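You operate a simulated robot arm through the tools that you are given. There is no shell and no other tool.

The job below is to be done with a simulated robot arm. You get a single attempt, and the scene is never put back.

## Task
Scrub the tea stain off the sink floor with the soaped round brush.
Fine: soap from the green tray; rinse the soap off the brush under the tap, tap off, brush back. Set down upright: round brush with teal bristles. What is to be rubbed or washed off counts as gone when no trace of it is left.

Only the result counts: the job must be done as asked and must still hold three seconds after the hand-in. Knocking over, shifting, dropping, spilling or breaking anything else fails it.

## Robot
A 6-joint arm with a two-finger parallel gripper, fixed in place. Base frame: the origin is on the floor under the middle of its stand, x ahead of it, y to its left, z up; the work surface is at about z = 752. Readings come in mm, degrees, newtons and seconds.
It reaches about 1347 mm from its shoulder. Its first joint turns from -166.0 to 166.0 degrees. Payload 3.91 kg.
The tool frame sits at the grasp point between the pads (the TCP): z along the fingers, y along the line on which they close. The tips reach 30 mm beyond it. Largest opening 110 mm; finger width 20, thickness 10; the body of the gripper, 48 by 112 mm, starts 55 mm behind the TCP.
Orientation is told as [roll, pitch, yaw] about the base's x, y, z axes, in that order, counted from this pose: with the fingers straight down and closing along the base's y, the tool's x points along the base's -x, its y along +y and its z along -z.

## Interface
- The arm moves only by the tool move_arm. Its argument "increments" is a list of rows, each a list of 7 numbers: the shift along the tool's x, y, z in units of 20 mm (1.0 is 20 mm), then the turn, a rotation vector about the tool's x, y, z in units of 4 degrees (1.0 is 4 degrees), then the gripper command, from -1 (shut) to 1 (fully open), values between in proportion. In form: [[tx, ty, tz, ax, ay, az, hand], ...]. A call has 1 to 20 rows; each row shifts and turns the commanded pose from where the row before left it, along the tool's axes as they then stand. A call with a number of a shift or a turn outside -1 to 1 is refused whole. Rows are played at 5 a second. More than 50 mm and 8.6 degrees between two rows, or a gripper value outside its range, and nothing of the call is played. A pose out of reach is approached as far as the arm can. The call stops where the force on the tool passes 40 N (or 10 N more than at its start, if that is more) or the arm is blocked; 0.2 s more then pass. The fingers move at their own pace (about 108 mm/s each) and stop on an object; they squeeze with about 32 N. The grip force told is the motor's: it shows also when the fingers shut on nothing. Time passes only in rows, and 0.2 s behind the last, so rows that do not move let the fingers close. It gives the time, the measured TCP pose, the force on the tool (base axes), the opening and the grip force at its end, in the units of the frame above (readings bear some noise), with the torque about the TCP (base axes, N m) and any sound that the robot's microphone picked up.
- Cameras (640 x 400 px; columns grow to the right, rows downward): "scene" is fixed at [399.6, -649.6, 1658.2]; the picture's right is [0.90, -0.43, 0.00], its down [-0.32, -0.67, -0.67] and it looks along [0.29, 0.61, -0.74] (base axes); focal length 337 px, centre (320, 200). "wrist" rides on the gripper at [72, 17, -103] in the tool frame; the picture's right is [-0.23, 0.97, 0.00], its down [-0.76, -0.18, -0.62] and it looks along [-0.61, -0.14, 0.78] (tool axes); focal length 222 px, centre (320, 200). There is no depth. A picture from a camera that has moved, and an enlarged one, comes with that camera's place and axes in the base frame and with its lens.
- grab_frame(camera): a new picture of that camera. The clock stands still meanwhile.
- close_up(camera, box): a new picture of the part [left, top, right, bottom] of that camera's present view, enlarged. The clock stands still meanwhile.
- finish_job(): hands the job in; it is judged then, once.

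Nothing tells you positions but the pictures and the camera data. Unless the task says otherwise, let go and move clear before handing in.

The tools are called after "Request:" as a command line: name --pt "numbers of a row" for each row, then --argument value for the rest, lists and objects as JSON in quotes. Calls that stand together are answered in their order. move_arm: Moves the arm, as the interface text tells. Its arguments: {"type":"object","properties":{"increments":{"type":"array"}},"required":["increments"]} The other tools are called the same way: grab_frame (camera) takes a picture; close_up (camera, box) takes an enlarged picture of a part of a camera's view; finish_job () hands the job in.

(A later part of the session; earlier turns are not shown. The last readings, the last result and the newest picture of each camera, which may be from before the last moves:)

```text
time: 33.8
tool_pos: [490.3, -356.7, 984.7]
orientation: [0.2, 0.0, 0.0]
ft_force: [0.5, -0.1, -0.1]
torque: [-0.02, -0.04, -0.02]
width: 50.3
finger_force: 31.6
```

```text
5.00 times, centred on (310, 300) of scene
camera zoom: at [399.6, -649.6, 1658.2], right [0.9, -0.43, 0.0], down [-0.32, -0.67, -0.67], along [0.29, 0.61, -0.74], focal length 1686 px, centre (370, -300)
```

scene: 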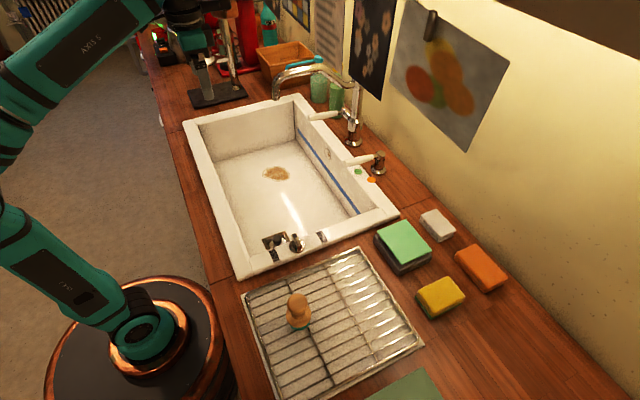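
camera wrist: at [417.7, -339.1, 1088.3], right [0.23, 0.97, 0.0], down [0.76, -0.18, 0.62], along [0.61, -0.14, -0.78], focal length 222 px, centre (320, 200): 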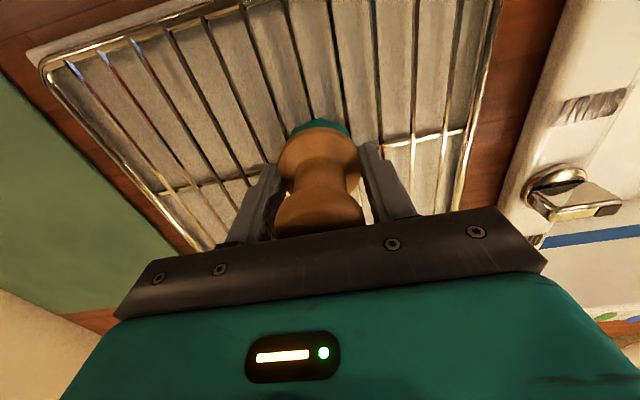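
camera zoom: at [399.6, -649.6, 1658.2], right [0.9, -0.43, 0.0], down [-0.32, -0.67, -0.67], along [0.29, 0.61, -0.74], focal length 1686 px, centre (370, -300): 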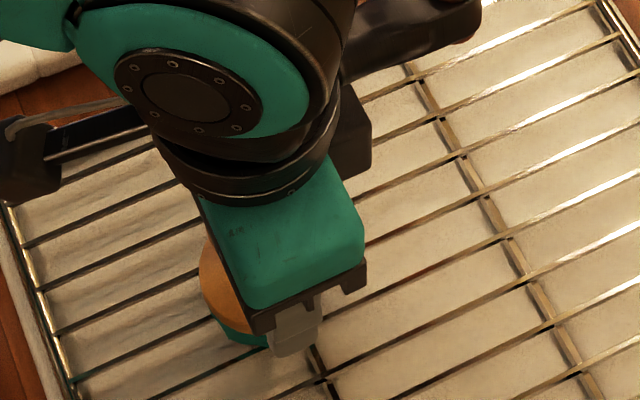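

Closed on the disc at 50 mm. I'll lift gently and compare the picture for slip.

Request:
move_arm --pt "0 0 -0.15 0 0 0 -1" --pt "0 0 -0.15 0 0 0 -1" --pt "0 0 -0.2 0 0 0 -1" --pt "0 0 0 0 0 0 -1"

Request:
grab_frame --camera "wrist"

Request:
move_arm --pt "0 0 -0.5 0 0 0 -1" --pt "0 0 -0.6 0 0 0 -1" --pt "0 0 -0.8 0 0 0 -1" --pt "0 0 0 0 0 0 -1"

Request:
grab_frame --camera "wrist"

Request:
close_up --camera "scene" --box '[270, 250, 350, 330]'

```text
time: 34.8
tool_pos: [489.9, -357.1, 995.7]
orientation: [0.0, -0.1, 0.0]
ft_force: [0.0, -0.5, -1.1]
torque: [-0.01, 0.03, 0.03]
width: 50.4
finger_force: 31.9
```

```text
taken
camera wrist: at [417.7, -339.6, 1098.5], right [0.23, 0.97, 0.0], down [0.76, -0.18, 0.62], along [0.61, -0.14, -0.78], focal length 222 px, centre (320, 200)
```

wrist: 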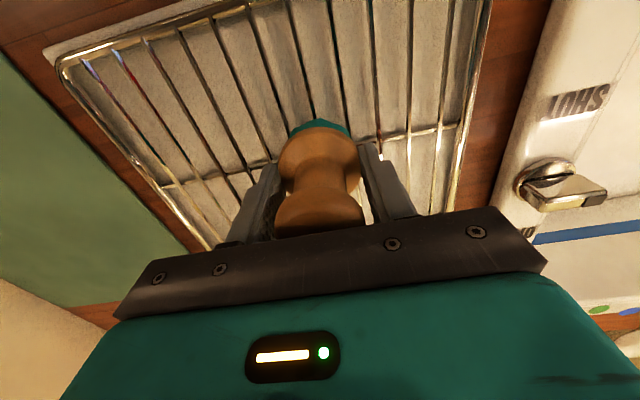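

```text
time: 35.8
tool_pos: [490.5, -357.9, 1033.5]
orientation: [0.1, -0.2, 0.1]
ft_force: [0.3, -0.7, -0.7]
torque: [0.02, -0.02, 0.03]
width: 50.5
finger_force: 31.8
```

```text
taken
camera wrist: at [417.8, -339.5, 1136.8], right [0.23, 0.97, 0.0], down [0.76, -0.18, 0.62], along [0.61, -0.14, -0.78], focal length 222 px, centre (320, 200)
```

wrist: 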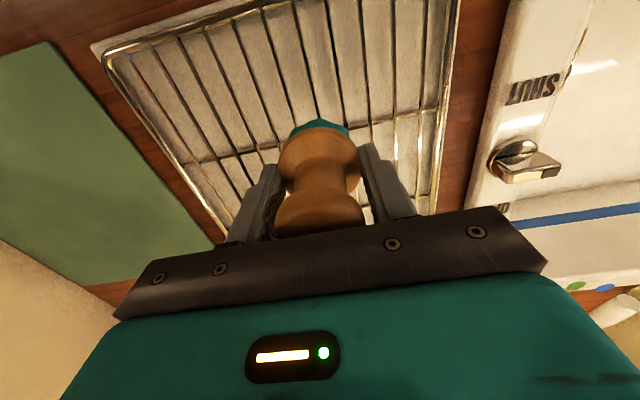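

```text
5.00 times, centred on (310, 290) of scene
camera zoom: at [399.6, -649.6, 1658.2], right [0.9, -0.43, 0.0], down [-0.32, -0.67, -0.67], along [0.29, 0.61, -0.74], focal length 1686 px, centre (370, -250)
```

zoom: 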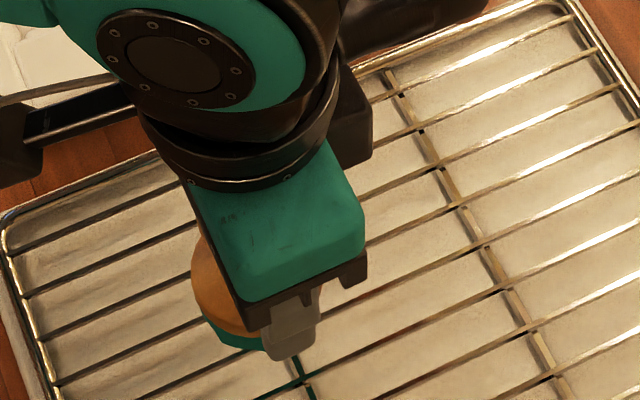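

The disc grip holds without slip (bristles end about 45 mm below the TCP). Now I'll raise a bit and carry it over the soap tray.

Request:
move_arm --pt "0 0 -0.8 0 0 0 -1" --pt "-0.5 0.1 -0.6 0 0 0 -1" --pt "-1 0.2 0 0 0 0 -1" --pt "-1 0.2 0 0 0 0 -1" --pt "-1 0.2 0 0 0 0 -1" --pt "-1 0.2 0 0 0 0 -1" --pt "-1 0.2 0 0 0 0 -1" --pt "-1 0.2 0 0 0 0 -1" --pt "-1 0.2 0 0 0 0 -1" --pt "-1 0.2 0 0 0 0 -1" --pt "-1 0.2 0 0 0 0 -1" --pt "-1 0.2 0 0 0 0 -1" --pt "-1 0.2 0 0 0 0 -1" --pt "-1 0.2 0 0 0 0 -1" --pt "-1 0.2 0 0 0 0 -1" --pt "-1 0.2 0 0 0 0 -1" --pt "-0.5 0 0 0 0 0 -1" --pt "0 0 0 0 0 0 -1"

Request:
grab_frame --camera "wrist"

Request:
close_up --camera "scene" --box '[340, 160, 480, 280]'

```text
time: 39.6
tool_pos: [789.8, -299.1, 1062.2]
orientation: [0.1, -0.3, -0.1]
ft_force: [0.2, 0.8, -0.4]
torque: [0.01, -0.02, 0.03]
width: 50.3
finger_force: 31.6
```

```text
taken
camera wrist: at [716.3, -281.0, 1166.1], right [0.23, 0.97, 0.0], down [0.76, -0.18, 0.62], along [0.61, -0.14, -0.78], focal length 222 px, centre (320, 200)
```

wrist: 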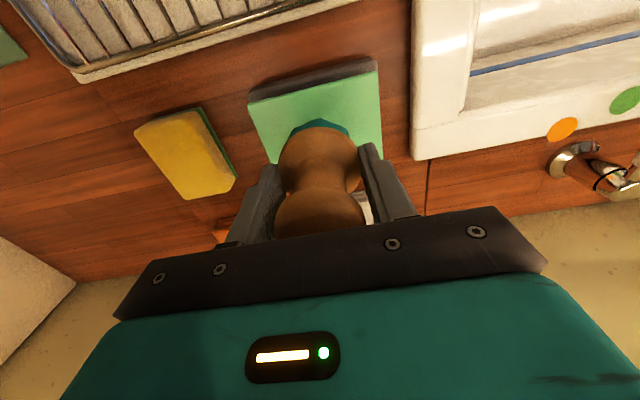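

```text
3.33 times, centred on (410, 220) of scene
camera zoom: at [399.6, -649.6, 1658.2], right [0.9, -0.43, 0.0], down [-0.32, -0.67, -0.67], along [0.29, 0.61, -0.74], focal length 1124 px, centre (20, 133)
```

zoom: 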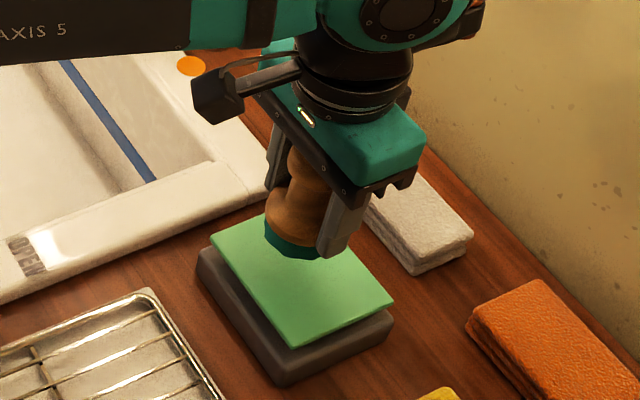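

The brush is right over the green pad. I'll lower it towards contact in small steps.

Request:
move_arm --pt "-0.4 0 0.8 0 0 0 -1" --pt "0 0 0.8 0 0 0 -1" --pt "0 0 0.4 0 0 0 -1" --pt "0 0 0.1 0 0 0 -1" --pt "0 0 0.1 0 0 0 -1" --pt "0 0 0 0 0 0 -1"

Request:
close_up --camera "scene" --box '[360, 190, 460, 275]'

```text
time: 41.0
tool_pos: [797.4, -300.2, 1016.6]
orientation: [0.1, 0.0, 0.0]
ft_force: [-0.2, -1.0, -0.6]
torque: [0.01, -0.01, -0.02]
width: 50.1
finger_force: 32.1
```

```text
4.71 times, centred on (410, 232) of scene
camera zoom: at [399.6, -649.6, 1658.2], right [0.9, -0.43, 0.0], down [-0.32, -0.67, -0.67], along [0.29, 0.61, -0.74], focal length 1587 px, centre (-104, 47)
```

zoom: 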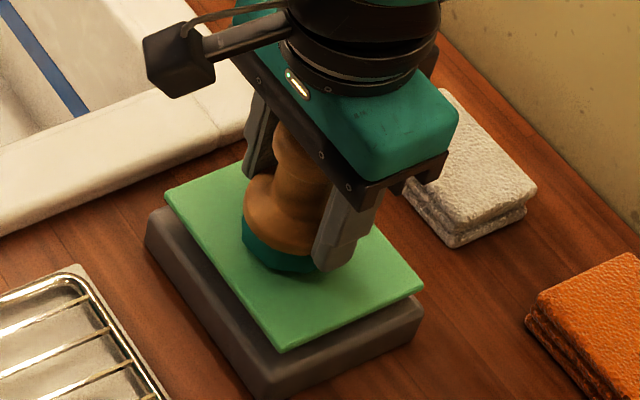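

Nearly touching; I'll continue in 2 mm steps.

Request:
move_arm --pt "0 0 0.1 0 0 0 -1" --pt "0 0 0.1 0 0 0 -1" --pt "0 0 0 0 0 0 -1"

Request:
move_arm --pt "0 0 0.1 0 0 0 -1" --pt "0 0 0 0 0 0 -1"

Request:
move_arm --pt "0 0 0.1 0 0 0 -1" --pt "0 0 0 0 0 0 -1"

Request:
close_up --camera "scene" --box '[360, 190, 460, 275]'

```text
time: 41.8
tool_pos: [798.0, -298.8, 1015.6]
orientation: [0.1, -0.1, 0.0]
ft_force: [-1.3, -0.5, 0.8]
torque: [-0.03, -0.01, 0.01]
width: 50.4
finger_force: 32.6
```

```text
time: 42.4
tool_pos: [798.1, -299.0, 1012.3]
orientation: [0.1, -0.1, 0.0]
ft_force: [-0.6, 0.1, 1.3]
torque: [0.01, 0.03, -0.01]
width: 50.0
finger_force: 33.1
```

```text
time: 43.0
tool_pos: [797.7, -299.9, 1008.5]
orientation: [0.2, -0.2, 0.0]
ft_force: [0.2, 1.0, 1.5]
torque: [0.02, -0.03, 0.0]
width: 50.3
finger_force: 32.1
```

```text
4.71 times, centred on (410, 232) of scene
camera zoom: at [399.6, -649.6, 1658.2], right [0.9, -0.43, 0.0], down [-0.32, -0.67, -0.67], along [0.29, 0.61, -0.74], focal length 1587 px, centre (-104, 47)
```

zoom: 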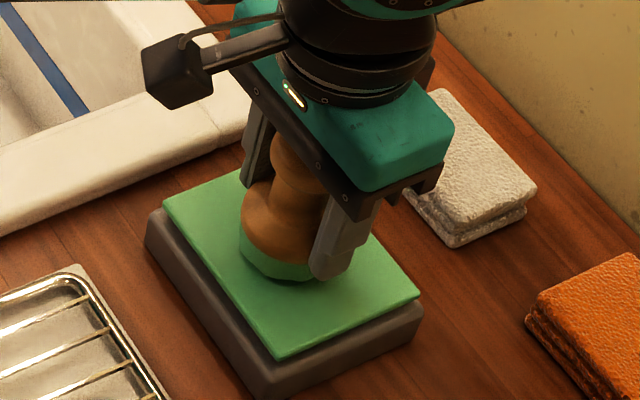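

The bristles have taken on the light green soap colour and the pad has gone down slightly under the brush. I'll zoom in to check the coverage.

Request:
close_up --camera "scene" --box '[390, 225, 440, 260]'

Request:
close_up --camera "wrist" --box '[240, 60, 400, 240]'

```text
11.43 times, centred on (415, 242) of scene
camera zoom: at [399.6, -649.6, 1658.2], right [0.9, -0.43, 0.0], down [-0.32, -0.67, -0.67], along [0.29, 0.61, -0.74], focal length 3855 px, centre (-766, -286)
```

zoom: 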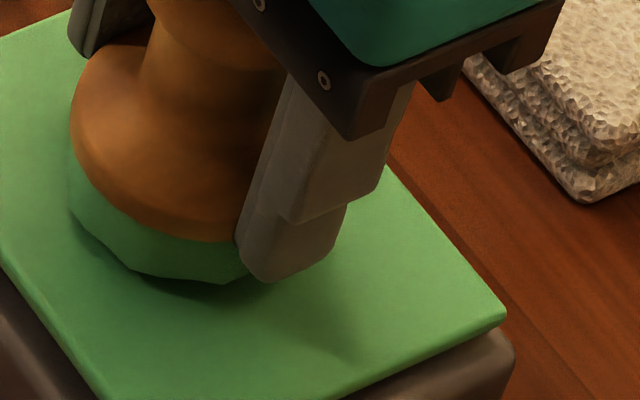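

```text
2.22 times, centred on (320, 150) of wrist
camera zoom: at [724.8, -281.7, 1113.2], right [0.23, 0.97, 0.0], down [0.76, -0.18, 0.62], along [0.61, -0.14, -0.78], focal length 494 px, centre (320, 311)
```

zoom: 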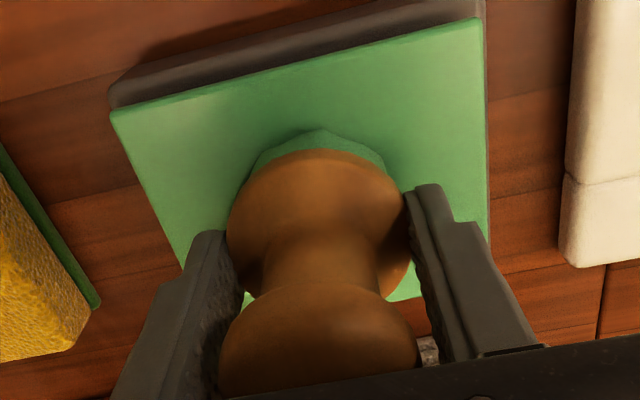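

The whole bristle head shows soap. I'll press 2 mm more for good cover, then lift straight up and check the tray and brush.

Request:
move_arm --pt "0 0 0.1 0 0 0 -1" --pt "0 0 0 0 0 0 -1" --pt "0 0 0 0 0 0 -1"

Request:
move_arm --pt "0 0 -0.2 0 0 0 -1" --pt "0 0 -0.4 0 0 0 -1" --pt "0 0 -0.8 0 0 0 -1" --pt "0 0 -0.8 0 0 0 -1" --pt "0 0 -0.8 0 0 0 -1" --pt "0 0 0 0 0 0 -1"

Request:
close_up --camera "scene" --box '[360, 180, 460, 275]'

Request:
grab_frame --camera "wrist"

```text
time: 43.8
tool_pos: [796.2, -299.9, 1007.6]
orientation: [0.1, -0.2, 0.0]
ft_force: [0.6, -1.3, 2.0]
torque: [-0.09, 0.02, 0.0]
width: 50.4
finger_force: 31.9
```

```text
time: 45.2
tool_pos: [798.1, -301.1, 1067.7]
orientation: [0.2, 0.0, 0.0]
ft_force: [0.2, 0.1, -1.2]
torque: [0.0, 0.02, -0.01]
width: 50.3
finger_force: 32.4
```

```text
4.21 times, centred on (410, 228) of scene
camera zoom: at [399.6, -649.6, 1658.2], right [0.9, -0.43, 0.0], down [-0.32, -0.67, -0.67], along [0.29, 0.61, -0.74], focal length 1420 px, centre (-59, 84)
```

zoom: 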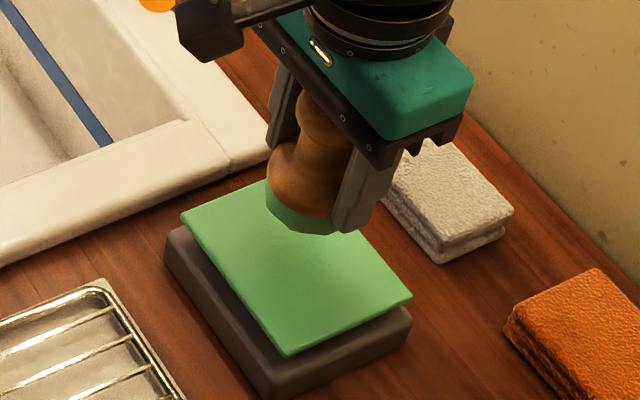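

```text
taken
camera wrist: at [725.2, -282.2, 1170.6], right [0.23, 0.97, 0.0], down [0.76, -0.18, 0.62], along [0.61, -0.14, -0.78], focal length 222 px, centre (320, 200)
```

wrist: 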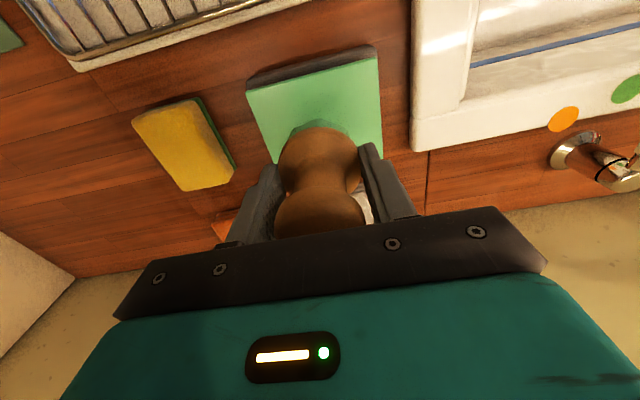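

The brush is soaped and the tray unmoved. Before carrying it into the sink I'll check how far the wrist assembly sticks out, because the spout is near the stain.

Request:
grab_frame --camera "scene"

Request:
close_up --camera "scene" --box '[300, 80, 480, 260]'

```text
taken
```

scene: 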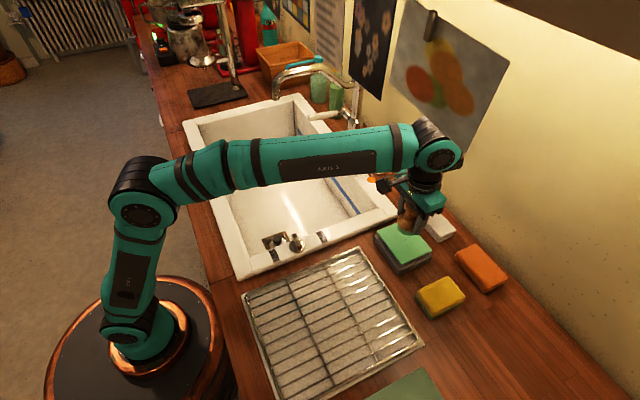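

```text
2.22 times, centred on (390, 170) of scene
camera zoom: at [399.6, -649.6, 1658.2], right [0.9, -0.43, 0.0], down [-0.32, -0.67, -0.67], along [0.29, 0.61, -0.74], focal length 750 px, centre (164, 267)
```

zoom: 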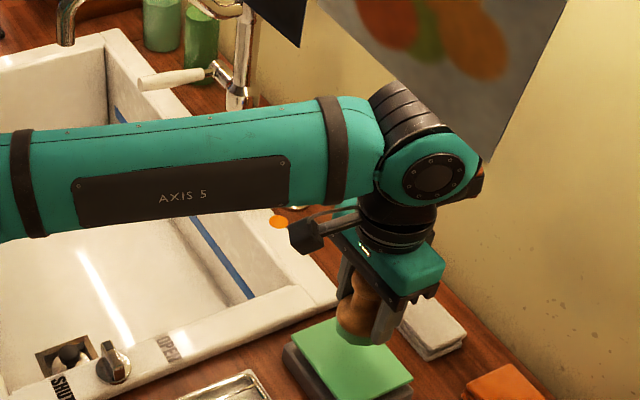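

The forearm sits left of the gripper with its wrist joint about 190 mm above the TCP, so I must keep x around 520 while passing the spout. I'll cross there, high over the near half of the sink.

Request:
move_arm --pt "1 0.7 -0.1 0 0 0 -1" --pt "1 0.7 -0.1 0 0 0 -1" --pt "1 0.7 -0.1 0 0 0 -1" --pt "1 0.7 -0.1 0 0 0 -1" --pt "1 0.7 -0.1 0 0 0 -1" --pt "1 0.7 -0.1 0 0 0 -1" --pt "1 0.7 -0.1 0 0 0 -1" --pt "1 0.7 -0.1 0 0 0 -1" --pt "1 0.7 -0.1 0 0 0 -1" --pt "1 0.7 -0.1 0 0 0 -1" --pt "1 0.7 -0.1 0 0 0 -1" --pt "1 0.7 -0.1 0 0 0 -1" --pt "1 0.7 0 0 0 0 -1" --pt "1 0.7 0 0 0 0 -1" --pt "0 0 0 0 0 0 -1"

Request:
move_arm --pt "0 1 0 0 0 0 -1" --pt "0 1 0 0 0 0 -1" --pt "0 1 0 0 0 0 -1" --pt "0 1 0 0 0 0 -1" --pt "0 1 0 0 0 0 -1" --pt "0 1 0 0 0 0 -1" --pt "0 1 0 0 0 0 -1" --pt "0 1 0 0 0 0 -1" --pt "0 1 0 0 0 0 -1" --pt "0 1 0 0 0 0 -1" --pt "0 1 0 0 0 0 -1" --pt "0 1 0 0 0 0 -1" --pt "0 1 0 0 0 0 -1" --pt "0 1 0 0 0 0 -1" --pt "0 1 0 0 0 0 -1" --pt "0 1 0 0 0 0 -1" --pt "0 1 0 0 0 0 -1" --pt "0 1 0 0 0 0 -1" --pt "0 1 0 0 0 0 -1" --pt "0 1 0 0 0 0 -1"

Request:
grab_frame --camera "wrist"

Request:
grab_frame --camera "scene"

```text
time: 48.4
tool_pos: [521.4, -102.7, 1094.2]
orientation: [0.1, -0.2, 0.0]
ft_force: [0.2, -0.5, -0.9]
torque: [-0.03, -0.03, -0.04]
width: 50.5
finger_force: 31.5
```

```text
time: 52.6
tool_pos: [518.7, 295.7, 1093.0]
orientation: [0.1, 0.0, -0.1]
ft_force: [-0.9, -0.5, 0.3]
torque: [0.02, -0.01, -0.05]
width: 50.3
finger_force: 32.3
```

```text
taken
camera wrist: at [445.7, 313.8, 1196.5], right [0.23, 0.97, 0.0], down [0.76, -0.18, 0.62], along [0.61, -0.14, -0.78], focal length 222 px, centre (320, 200)
```

wrist: 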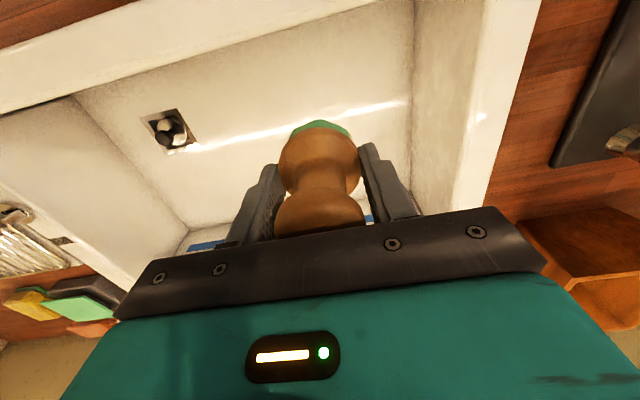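

```text
taken
```

scene: 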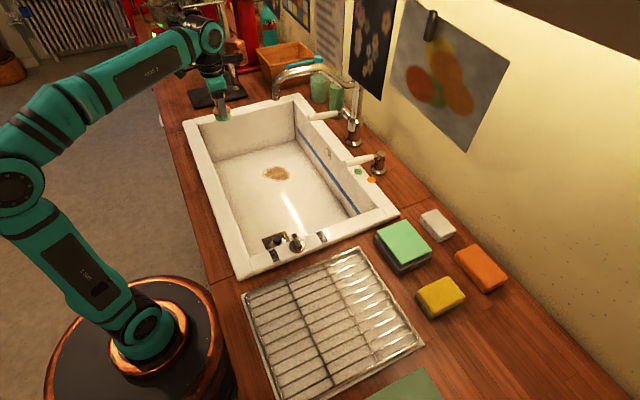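

The crossing went well and the bristles are green with soap. Now I'll go over the stain centre (660, 290) and descend into the sink.

Request:
move_arm --pt "-1 0 0 0 0 0 -1" --pt "-1 0 0 0 0 0 -1" --pt "-1 0 0 0 0 0 -1" --pt "-1 0 0 0 0 0 -1" --pt "-1 0 0 0 0 0 -1" --pt "-1 0 0 0 0 0 -1" --pt "-1 -0.2 0 0 0 0 -1" --pt "0 0 0 0 0 0 -1"

Request:
move_arm --pt "0 0 1 0 0 0 -1" --pt "0 0 1 0 0 0 -1" --pt "0 0 1 0 0 0 -1" --pt "0 0 1 0 0 0 -1" --pt "0 0 1 0 0 0 -1" --pt "0 0 1 0 0 0 -1" --pt "0 0 1 0 0 0 -1" --pt "0 0 1 0 0 0 -1" --pt "0 0 1 0 0 0 -1" --pt "0 0 0 0 0 0 -1"

Request:
grab_frame --camera "wrist"

Request:
grab_frame --camera "scene"

```text
time: 54.4
tool_pos: [658.6, 292.3, 1093.7]
orientation: [0.1, -0.2, 0.0]
ft_force: [-0.7, 0.5, -0.7]
torque: [0.0, 0.02, 0.01]
width: 50.5
finger_force: 31.7
```

```text
time: 56.6
tool_pos: [657.6, 292.2, 913.1]
orientation: [0.1, -0.1, 0.0]
ft_force: [-0.1, 0.3, -1.0]
torque: [0.01, 0.01, 0.01]
width: 50.3
finger_force: 32.1
```

```text
taken
camera wrist: at [585.3, 311.2, 1016.2], right [0.23, 0.97, 0.0], down [0.76, -0.18, 0.62], along [0.61, -0.14, -0.78], focal length 222 px, centre (320, 200)
```

wrist: 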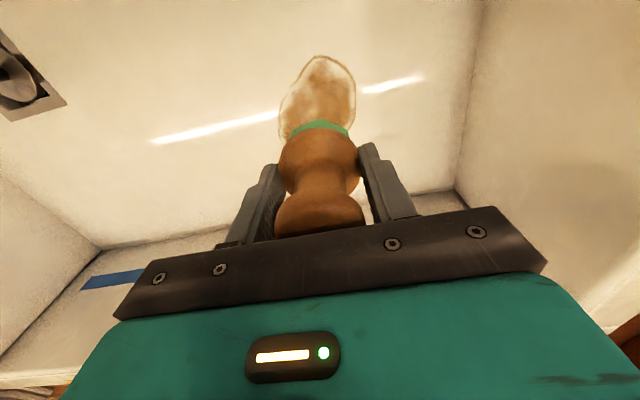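

```text
taken
```

scene: 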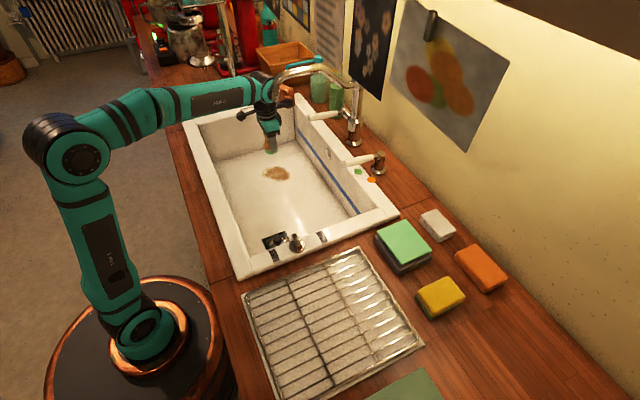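

The stain lies just below. I'll descend to just above the floor and then feel for contact.

Request:
move_arm --pt "0 0 1 0 0 0 -1" --pt "0 0 1 0 0 0 -1" --pt "0 0 1 0 0 0 -1" --pt "0 0 1 0 0 0 -1" --pt "0 0 0.7 0 0 0 -1" --pt "0 0 0.3 0 0 0 -1" --pt "0 0 0 0 0 0 -1"

Request:
move_arm --pt "0 0 0.15 0 0 0 -1" --pt "0 0 0.1 0 0 0 -1" --pt "0 0 0 0 0 0 -1"

Request:
move_arm --pt "0 0 0.1 0 0 0 -1" --pt "0 0 0 0 0 0 -1"

Request:
grab_frame --camera "wrist"

Request:
close_up --camera "scene" --box '[220, 120, 330, 210]'

```text
time: 58.2
tool_pos: [659.4, 294.6, 812.0]
orientation: [0.1, -0.1, -0.1]
ft_force: [0.4, -0.1, -1.2]
torque: [-0.02, 0.01, -0.04]
width: 50.4
finger_force: 32.2
```

```text
time: 59.0
tool_pos: [658.7, 294.5, 808.7]
orientation: [0.0, 0.0, 0.1]
ft_force: [0.6, 0.2, -0.4]
torque: [0.01, -0.01, -0.04]
width: 50.3
finger_force: 32.4
```

```text
time: 59.6
tool_pos: [658.1, 293.5, 806.4]
orientation: [0.1, -0.1, 0.1]
ft_force: [-0.4, 0.1, -1.3]
torque: [0.0, 0.01, 0.04]
width: 50.4
finger_force: 31.9
```

```text
taken
camera wrist: at [585.9, 311.4, 909.2], right [0.23, 0.97, 0.0], down [0.76, -0.18, 0.62], along [0.61, -0.14, -0.78], focal length 222 px, centre (320, 200)
```

wrist: 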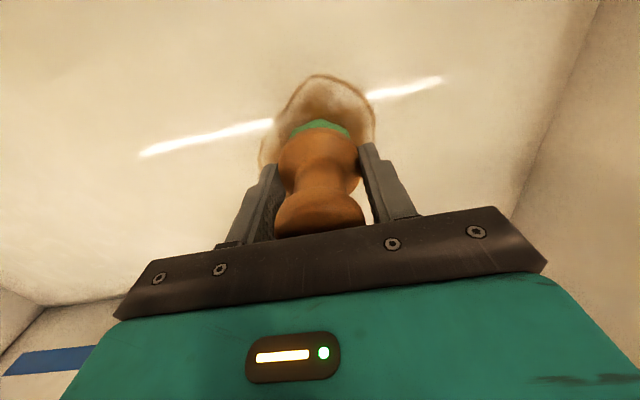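

```text
4.44 times, centred on (275, 165) of scene
camera zoom: at [399.6, -649.6, 1658.2], right [0.9, -0.43, 0.0], down [-0.32, -0.67, -0.67], along [0.29, 0.61, -0.74], focal length 1499 px, centre (520, 356)
```

zoom: 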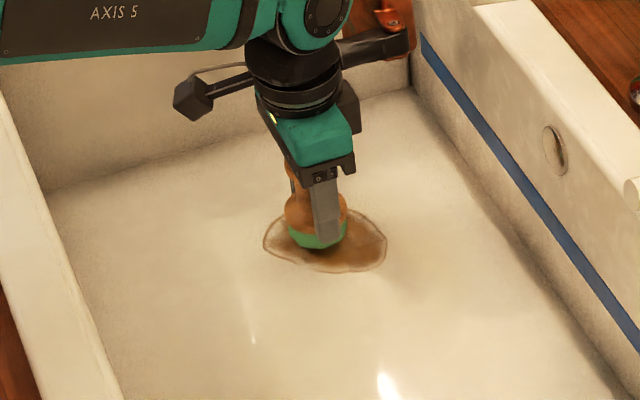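

About a centimetre to go; I'll keep lowering in 2 mm steps until the force rises.

Request:
move_arm --pt "0 0 0.1 0 0 0 -1" --pt "0 0 0.1 0 0 0 -1" --pt "0 0 0 0 0 0 -1"

Request:
move_arm --pt "0 0 0.1 0 0 0 -1" --pt "0 0 0 0 0 0 -1"

Request:
move_arm --pt "0 0 0.1 0 0 0 -1" --pt "0 0 0 0 0 0 -1"

Request:
close_up --camera "scene" --box '[240, 140, 310, 200]'

```text
time: 60.4
tool_pos: [659.0, 294.3, 801.5]
orientation: [0.0, -0.1, 0.0]
ft_force: [0.5, 0.0, -1.6]
torque: [0.02, -0.01, -0.05]
width: 50.0
finger_force: 31.8
```

```text
time: 61.0
tool_pos: [658.8, 294.0, 800.3]
orientation: [0.2, -0.1, 0.0]
ft_force: [-0.1, 0.5, -0.6]
torque: [0.02, 0.0, 0.0]
width: 50.2
finger_force: 32.0
```

```text
time: 61.6
tool_pos: [657.9, 292.7, 798.7]
orientation: [0.2, -0.1, 0.0]
ft_force: [1.6, -0.2, 9.5]
torque: [-0.11, -0.04, -0.01]
width: 50.3
finger_force: 30.8
```

```text
6.67 times, centred on (275, 170) of scene
camera zoom: at [399.6, -649.6, 1658.2], right [0.9, -0.43, 0.0], down [-0.32, -0.67, -0.67], along [0.29, 0.61, -0.74], focal length 2248 px, centre (620, 400)
```

zoom: 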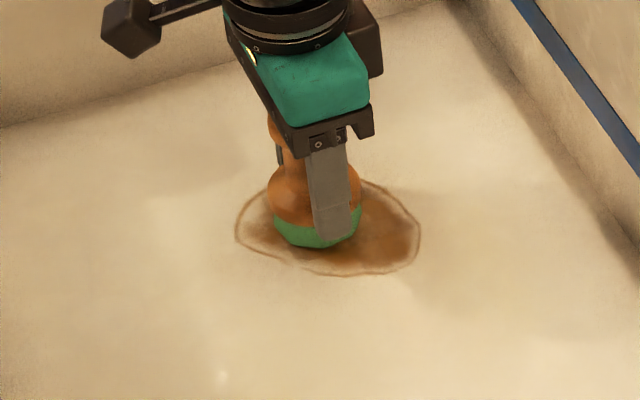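

Contact at 9.5 N. I'll make the first gentle strokes along y and see the effect.

Request:
move_arm --pt "0 0.5 0 0 0 0 -1" --pt "0 0.8 0 0 0 0 -1" --pt "0 0.7 0 0 0 0 -1" --pt "0 -0.8 0 0 0 0 -1" --pt "0 -1 0 0 0 0 -1" --pt "0 -1 0 0 0 0 -1" --pt "0 -1 0 0 0 0 -1" --pt "0 -0.7 0 0 0 0 -1" --pt "0 0 0 0 0 0 -1"

Request:
close_up --camera "scene" --box '[240, 140, 310, 200]'

Request:
grab_frame --camera "wrist"

```text
time: 63.6
tool_pos: [657.9, 243.8, 798.6]
orientation: [0.1, -0.1, 0.0]
ft_force: [-0.8, 9.9, 28.3]
torque: [0.29, 0.0, 0.02]
width: 50.1
finger_force: 32.4
```

```text
6.67 times, centred on (275, 170) of scene
camera zoom: at [399.6, -649.6, 1658.2], right [0.9, -0.43, 0.0], down [-0.32, -0.67, -0.67], along [0.29, 0.61, -0.74], focal length 2248 px, centre (620, 400)
```

zoom: 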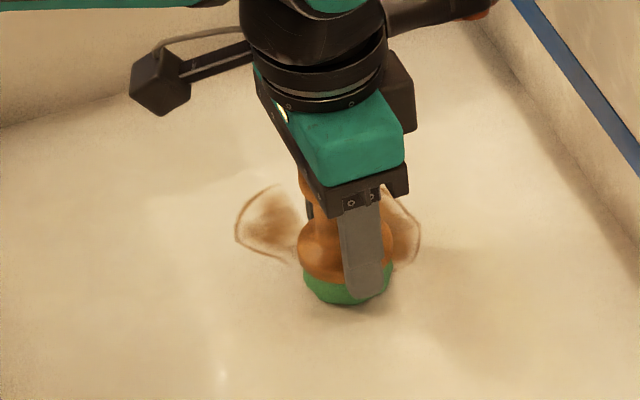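

```text
taken
camera wrist: at [585.1, 261.2, 901.4], right [0.23, 0.97, 0.0], down [0.76, -0.18, 0.62], along [0.61, -0.14, -0.78], focal length 222 px, centre (320, 200)
```

wrist: 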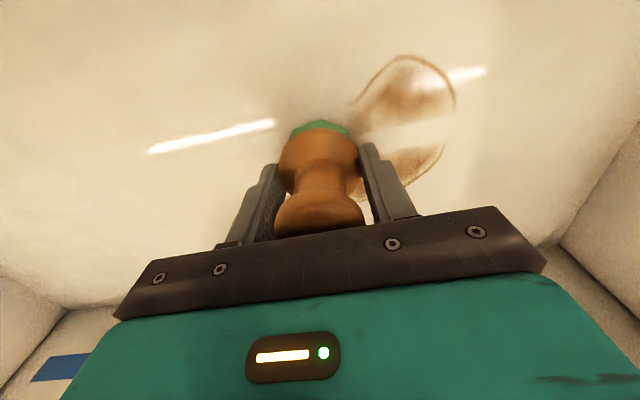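

One pass wipes the stain clean where the bristles run. I'll ease the pressure a little and go on with neighbouring strokes.

Request:
move_arm --pt "0 0 -0.1 0 0 0 -1" --pt "-0.45 0 0 0 0 0 -1" --pt "-0.45 0 0 0 0 0 -1" --pt "0 1 0 0 0 0 -1" --pt "0 1 0 0 0 0 -1" --pt "0 1 0 0 0 0 -1" --pt "0 1 0 0 0 0 -1" --pt "0 0.9 0 0 0 0 -1" --pt "0 0 0 0 0 0 -1"

Request:
grab_frame --camera "wrist"

Request:
close_up --camera "scene" --box '[240, 140, 310, 200]'

```text
time: 65.6
tool_pos: [677.6, 344.0, 800.4]
orientation: [0.1, -0.1, 0.0]
ft_force: [0.5, 0.7, -0.4]
torque: [-0.01, 0.05, 0.01]
width: 50.1
finger_force: 31.8
```

```text
taken
camera wrist: at [604.5, 361.5, 902.6], right [0.23, 0.97, 0.0], down [0.76, -0.18, 0.62], along [0.61, -0.14, -0.78], focal length 222 px, centre (320, 200)
```

wrist: 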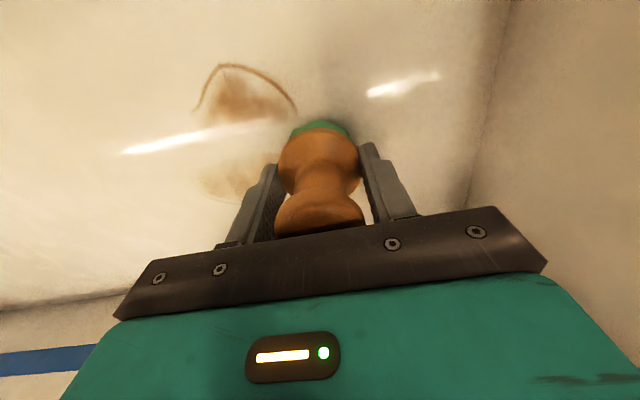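

```text
6.67 times, centred on (275, 170) of scene
camera zoom: at [399.6, -649.6, 1658.2], right [0.9, -0.43, 0.0], down [-0.32, -0.67, -0.67], along [0.29, 0.61, -0.74], focal length 2248 px, centre (620, 400)
```

zoom: 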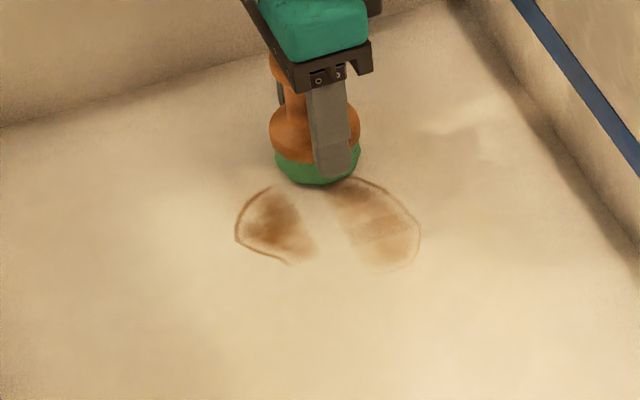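

That stroke was too light (force near zero), so it only faded. I'll press about 2 mm more and go back over it.

Request:
move_arm --pt "0 0 0.09 0 0 0 -1" --pt "0 -1 0 0 0 0 -1" --pt "0 -1 0 0 0 0 -1" --pt "0 -1 0 0 0 0 -1" --pt "0 -1 0 0 0 0 -1" --pt "0 -1 0 0 0 0 -1" --pt "0 0 0 0 0 0 -1"

Request:
move_arm --pt "-0.4 0 0 0 0 0 -1" --pt "-0.4 0 0 0 0 0 -1" --pt "0 1 0 0 0 0 -1" --pt "0 1 0 0 0 0 -1" --pt "0 1 0 0 0 0 -1" --pt "0 1 0 0 0 0 -1" --pt "0 0.8 0 0 0 0 -1" --pt "0 0 0 0 0 0 -1"

Request:
grab_frame --camera "wrist"

Request:
close_up --camera "scene" --box '[240, 140, 310, 200]'

```text
time: 67.2
tool_pos: [676.4, 244.0, 798.4]
orientation: [0.1, -0.1, 0.0]
ft_force: [0.6, 0.7, -0.3]
torque: [-0.04, -0.01, 0.03]
width: 50.1
finger_force: 32.1
```

```text
time: 69.0
tool_pos: [694.0, 336.9, 798.8]
orientation: [0.1, -0.1, 0.0]
ft_force: [0.7, -0.3, -0.3]
torque: [0.01, 0.01, -0.03]
width: 50.4
finger_force: 32.0
```

```text
taken
camera wrist: at [620.9, 354.6, 902.3], right [0.23, 0.97, 0.0], down [0.76, -0.18, 0.62], along [0.61, -0.14, -0.78], focal length 222 px, centre (320, 200)
```

wrist: 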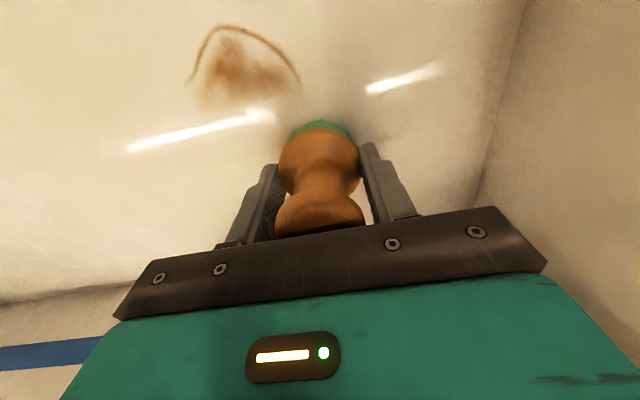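

```text
6.67 times, centred on (275, 170) of scene
camera zoom: at [399.6, -649.6, 1658.2], right [0.9, -0.43, 0.0], down [-0.32, -0.67, -0.67], along [0.29, 0.61, -0.74], focal length 2248 px, centre (620, 400)
```

zoom: 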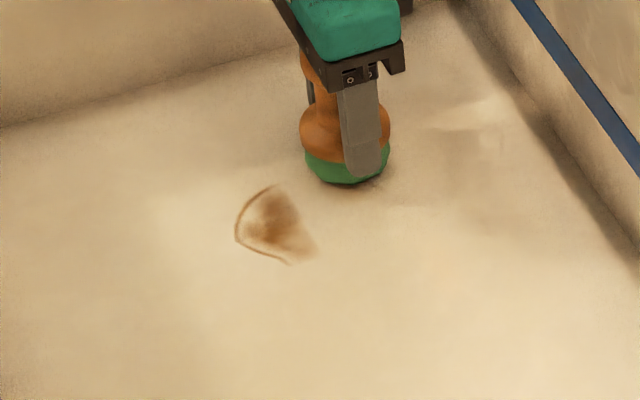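

The right half is gone. Now the left part: I'll move to x≈642 with slightly more pressure and stroke towards smaller x.

Request:
move_arm --pt "0.9 0 0.05 0 0 0 -1" --pt "0.9 0 0 0 0 0 -1" --pt "0.8 0 0 0 0 0 -1" --pt "0 -1 0 0 0 0 -1" --pt "0 -1 0 0 0 0 -1" --pt "0 -1 0 0 0 0 -1" --pt "0 -1 0 0 0 0 -1" --pt "0 -0.7 0 0 0 0 -1" --pt "0 0 0 0 0 0 -1"

Request:
move_arm --pt "0.45 0 0 0 0 0 -1" --pt "0.45 0 0 0 0 0 -1" --pt "0 1 0 0 0 0 -1" --pt "0 1 0 0 0 0 -1" --pt "0 1 0 0 0 0 -1" --pt "0 1 0 0 0 0 -1" --pt "0 0.7 0 0 0 0 -1" --pt "0 0 0 0 0 0 -1"

Request:
grab_frame --camera "wrist"

Request:
close_up --camera "scene" --box '[240, 140, 310, 200]'

```text
time: 71.0
tool_pos: [644.3, 245.0, 799.4]
orientation: [0.1, -0.2, 0.1]
ft_force: [0.6, 0.5, -0.8]
torque: [-0.02, 0.0, -0.02]
width: 50.5
finger_force: 32.1
```

```text
time: 72.8
tool_pos: [623.2, 338.1, 799.1]
orientation: [0.1, -0.1, 0.1]
ft_force: [-0.5, -0.4, -0.5]
torque: [-0.02, 0.0, -0.01]
width: 50.8
finger_force: 31.9
```

```text
taken
camera wrist: at [550.2, 356.6, 902.0], right [0.23, 0.97, 0.0], down [0.76, -0.18, 0.62], along [0.61, -0.14, -0.78], focal length 222 px, centre (320, 200)
```

wrist: 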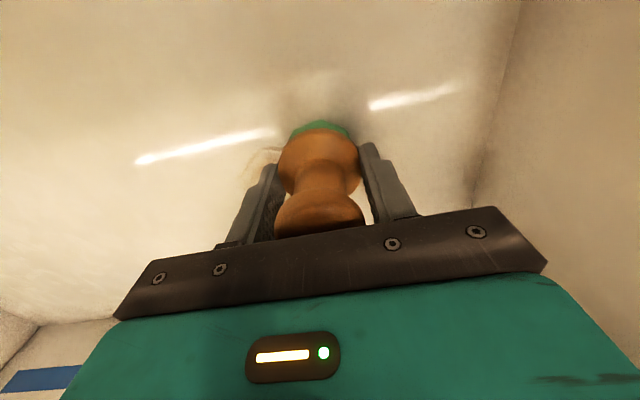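

```text
6.67 times, centred on (275, 170) of scene
camera zoom: at [399.6, -649.6, 1658.2], right [0.9, -0.43, 0.0], down [-0.32, -0.67, -0.67], along [0.29, 0.61, -0.74], focal length 2248 px, centre (620, 400)
```

zoom: 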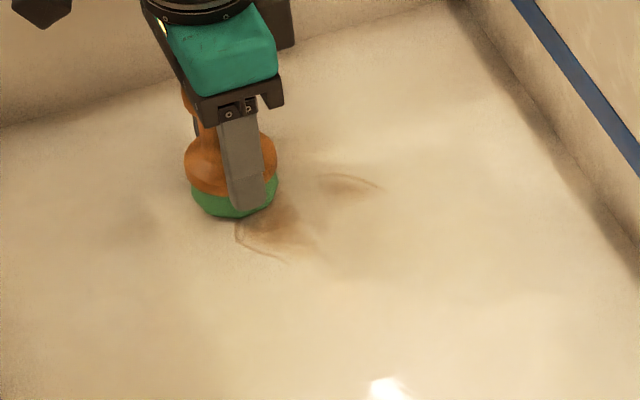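

Some faint traces remain because the pressure was too low. I'll lower about 2 mm and repeat the left strokes.

Request:
move_arm --pt "0 0 0.1 0 0 0 -1" --pt "0 -0.7 0 0 0 0 -1" --pt "0 -1 0 0 0 0 -1" --pt "0 -1 0 0 0 0 -1" --pt "0 -1 0 0 0 0 -1" --pt "0 -0.8 0 0 0 0 -1" --pt "0 0 0 0 0 0 -1"

Request:
close_up --camera "scene" --box '[240, 140, 310, 200]'

Request:
grab_frame --camera "wrist"

```text
time: 74.4
tool_pos: [620.9, 247.2, 795.4]
orientation: [0.0, -0.1, 0.0]
ft_force: [-0.9, 5.6, 24.1]
torque: [0.13, -0.06, 0.03]
width: 50.5
finger_force: 31.5
```

```text
6.67 times, centred on (275, 170) of scene
camera zoom: at [399.6, -649.6, 1658.2], right [0.9, -0.43, 0.0], down [-0.32, -0.67, -0.67], along [0.29, 0.61, -0.74], focal length 2248 px, centre (620, 400)
```

zoom: 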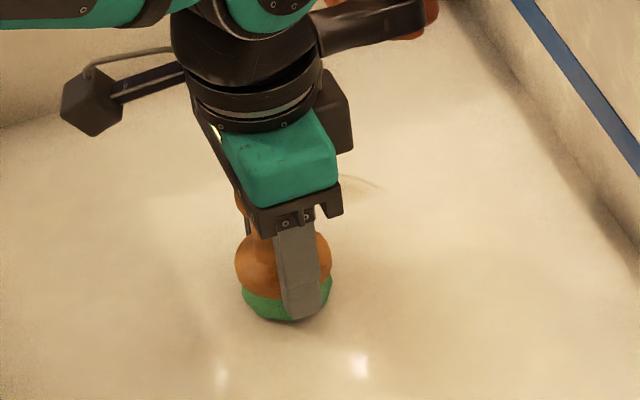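

```text
taken
camera wrist: at [549.4, 264.8, 898.3], right [0.23, 0.97, 0.0], down [0.76, -0.18, 0.62], along [0.61, -0.14, -0.78], focal length 222 px, centre (320, 200)
```

wrist: 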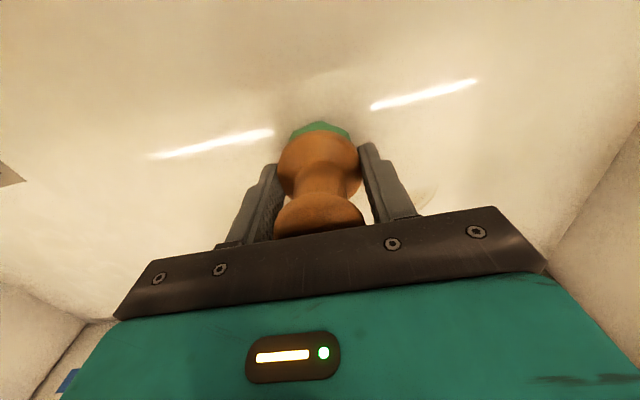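

The left part is clean; a faint bit remains near (684, 322). With this pressure I'll run a full second round over the whole area.

Request:
move_arm --pt "0.7 0 -0.03 0 0 0 -1" --pt "0 1 0 0 0 0 -1" --pt "0 1 0 0 0 0 -1" --pt "0 1 0 0 0 0 -1" --pt "0 1 0 0 0 0 -1" --pt "0 0.5 0 0 0 0 -1" --pt "-0.8 0 0 0 0 0 -1" --pt "-0.8 0 0 0 0 0 -1" --pt "0 -1 0 0 0 0 -1" --pt "0 -1 0 0 0 0 -1" --pt "0 -1 0 0 0 0 -1" --pt "0 -1 0 0 0 0 -1" --pt "0 -0.5 0 0 0 0 -1" --pt "0 0 0 0 0 0 -1"

Request:
close_up --camera "scene" --box '[240, 140, 310, 200]'

```text
time: 77.4
tool_pos: [640.0, 248.1, 794.5]
orientation: [0.2, -0.1, 0.0]
ft_force: [-0.2, -0.5, -0.6]
torque: [-0.02, -0.01, 0.05]
width: 50.3
finger_force: 31.6
```

```text
6.67 times, centred on (275, 170) of scene
camera zoom: at [399.6, -649.6, 1658.2], right [0.9, -0.43, 0.0], down [-0.32, -0.67, -0.67], along [0.29, 0.61, -0.74], focal length 2248 px, centre (620, 400)
```

zoom: 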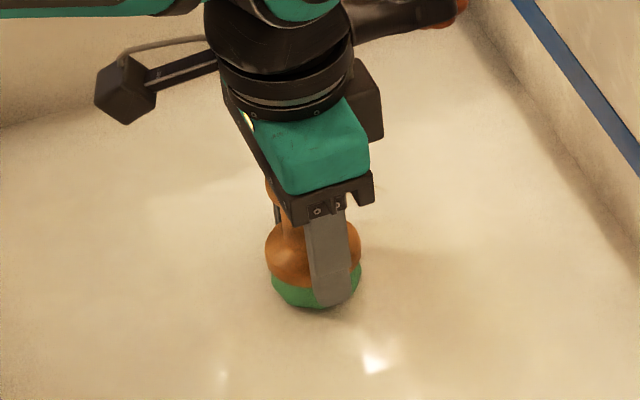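

The pressure fell off again as the brush settled slightly in the grip. I'll lower 2 mm and continue over x = 662–700.

Request:
move_arm --pt "-0.5 0 0.08 0 0 0 -1" --pt "-0.6 0 0 0 0 0 -1" --pt "0 1 0 0 0 0 -1" --pt "0 1 0 0 0 0 -1" --pt "0 1 0 0 0 0 -1" --pt "0 1 0 0 0 0 -1" --pt "0 0.7 0 0 0 0 -1" --pt "0 0 0 0 0 0 -1"

Request:
move_arm --pt "-0.5 0 0 0 0 0 -1" --pt "-0.5 0 0 0 0 0 -1" --pt "0 -1 0 0 0 0 -1" --pt "0 -1 0 0 0 0 -1" --pt "0 -1 0 0 0 0 -1" --pt "0 -1 0 0 0 0 -1" --pt "0 -0.7 0 0 0 0 -1" --pt "0 0 0 0 0 0 -1"

Request:
close_up --camera "scene" --box '[240, 140, 310, 200]'

Request:
grab_frame --camera "wrist"

```text
time: 79.2
tool_pos: [662.8, 342.5, 795.9]
orientation: [0.0, 0.1, 0.1]
ft_force: [-0.3, -1.1, -1.1]
torque: [-0.03, -0.04, -0.03]
width: 50.2
finger_force: 32.3
```

```text
time: 81.0
tool_pos: [680.7, 245.9, 794.5]
orientation: [0.2, -0.2, 0.0]
ft_force: [1.8, 9.4, 28.4]
torque: [0.36, -0.01, 0.0]
width: 50.4
finger_force: 32.3
```

```text
6.67 times, centred on (275, 170) of scene
camera zoom: at [399.6, -649.6, 1658.2], right [0.9, -0.43, 0.0], down [-0.32, -0.67, -0.67], along [0.29, 0.61, -0.74], focal length 2248 px, centre (620, 400)
```

zoom: 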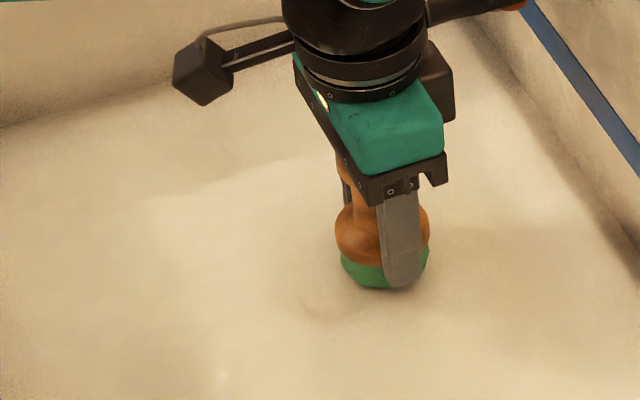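

```text
taken
camera wrist: at [608.5, 264.5, 897.4], right [0.23, 0.97, 0.0], down [0.76, -0.18, 0.63], along [0.61, -0.14, -0.78], focal length 222 px, centre (320, 200)
```

wrist: 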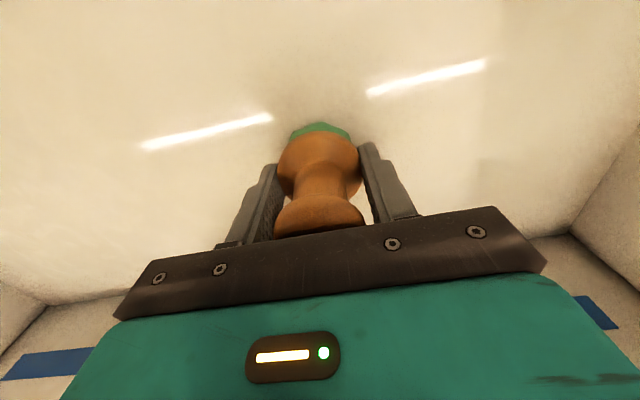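

Nearly spotless now. I'll do the last strip at x≈700 and re-stroke the middle, pressing a bit more on the far half, where the force was low.

Request:
move_arm --pt "-0.5 0 0 0 0 0 -1" --pt "-0.5 0 0 0 0 0 -1" --pt "0 1 0.02 0 0 0 -1" --pt "0 1 0.02 0 0 0 -1" --pt "0 1 0.02 0 0 0 -1" --pt "0 1 0.02 0 0 0 -1" --pt "0 0.7 0.02 0 0 0 -1" --pt "0 0 0 0 0 0 -1"

Request:
move_arm --pt "0.5 0 0 0 0 0 -1" --pt "0.5 0 0 0 0 0 -1" --pt "0 -1 -0.02 0 0 0 -1" --pt "0 -1 -0.02 0 0 0 -1" --pt "0 -1 -0.02 0 0 0 -1" --pt "0 -1 -0.02 0 0 0 -1" --pt "0 -0.8 -0.02 0 0 0 -1" --pt "0.6 0 0 0 0 0 -1" --pt "0.6 0 0 0 0 0 -1" --pt "0 0 0 0 0 0 -1"

Request:
close_up --camera "scene" --box '[240, 140, 310, 200]'

Request:
grab_frame --camera "wrist"

```text
time: 82.0
tool_pos: [699.0, 282.3, 794.7]
orientation: [0.0, 0.0, 0.0]
ft_force: [-22.6, -9.1, 12.1]
torque: [0.35, -2.21, -0.19]
width: 50.2
finger_force: 32.2
stopped in row 4: the force on the tool passed its limit at 86 N (the readings are from after the stop); the commanded pose is now the measured one
```

```text
time: 84.2
tool_pos: [656.7, 186.7, 795.1]
orientation: [0.1, 0.1, 0.0]
ft_force: [0.0, -0.6, -0.3]
torque: [0.01, -0.01, 0.02]
width: 50.4
finger_force: 32.0
```

```text
6.67 times, centred on (275, 170) of scene
camera zoom: at [399.6, -649.6, 1658.2], right [0.9, -0.43, 0.0], down [-0.32, -0.67, -0.67], along [0.29, 0.61, -0.74], focal length 2248 px, centre (620, 400)
```

zoom: 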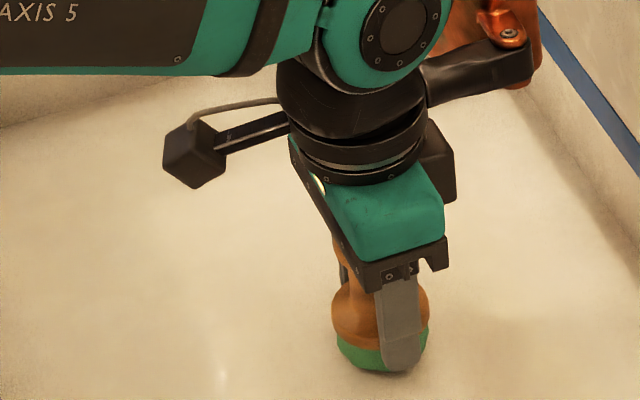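

```text
taken
camera wrist: at [584.0, 204.7, 897.9], right [0.23, 0.97, 0.0], down [0.76, -0.18, 0.62], along [0.61, -0.14, -0.78], focal length 222 px, centre (320, 200)
```

wrist: 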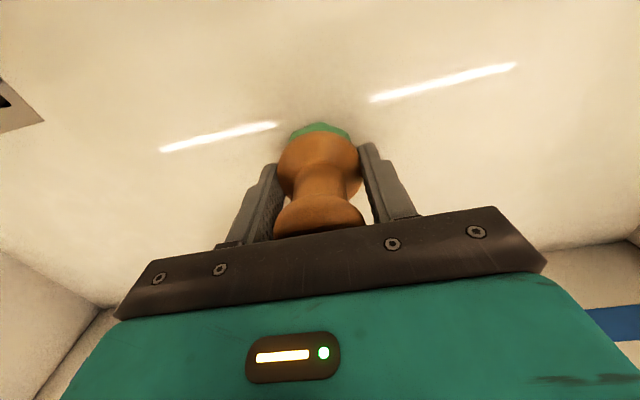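

A hard contact stopped the stroke at (699, 282): something on the wrist's far side seems to have hit the sink's back side or the lever. I'll look at the tap, lever and wrist right away.

Request:
grab_frame --camera "scene"

Request:
close_up --camera "scene" --box '[250, 40, 400, 190]'

```text
taken
```

scene: 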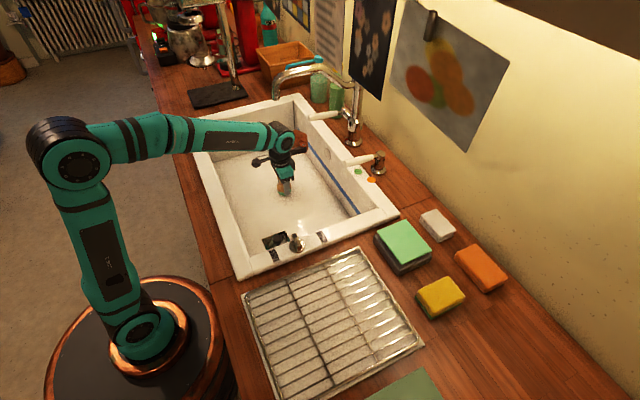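

```text
2.67 times, centred on (325, 115) of scene
camera zoom: at [399.6, -649.6, 1658.2], right [0.9, -0.43, 0.0], down [-0.32, -0.67, -0.67], along [0.29, 0.61, -0.74], focal length 899 px, centre (307, 427)
```

zoom: 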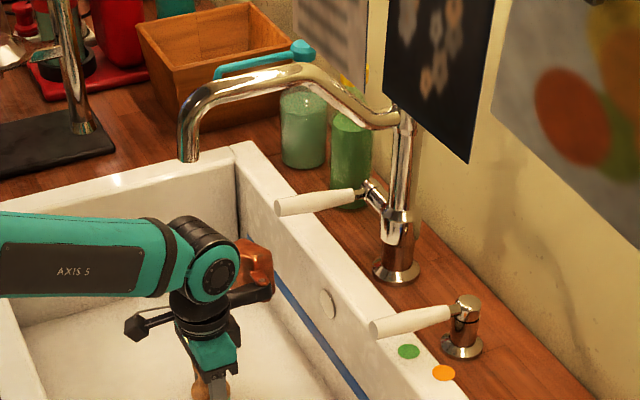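

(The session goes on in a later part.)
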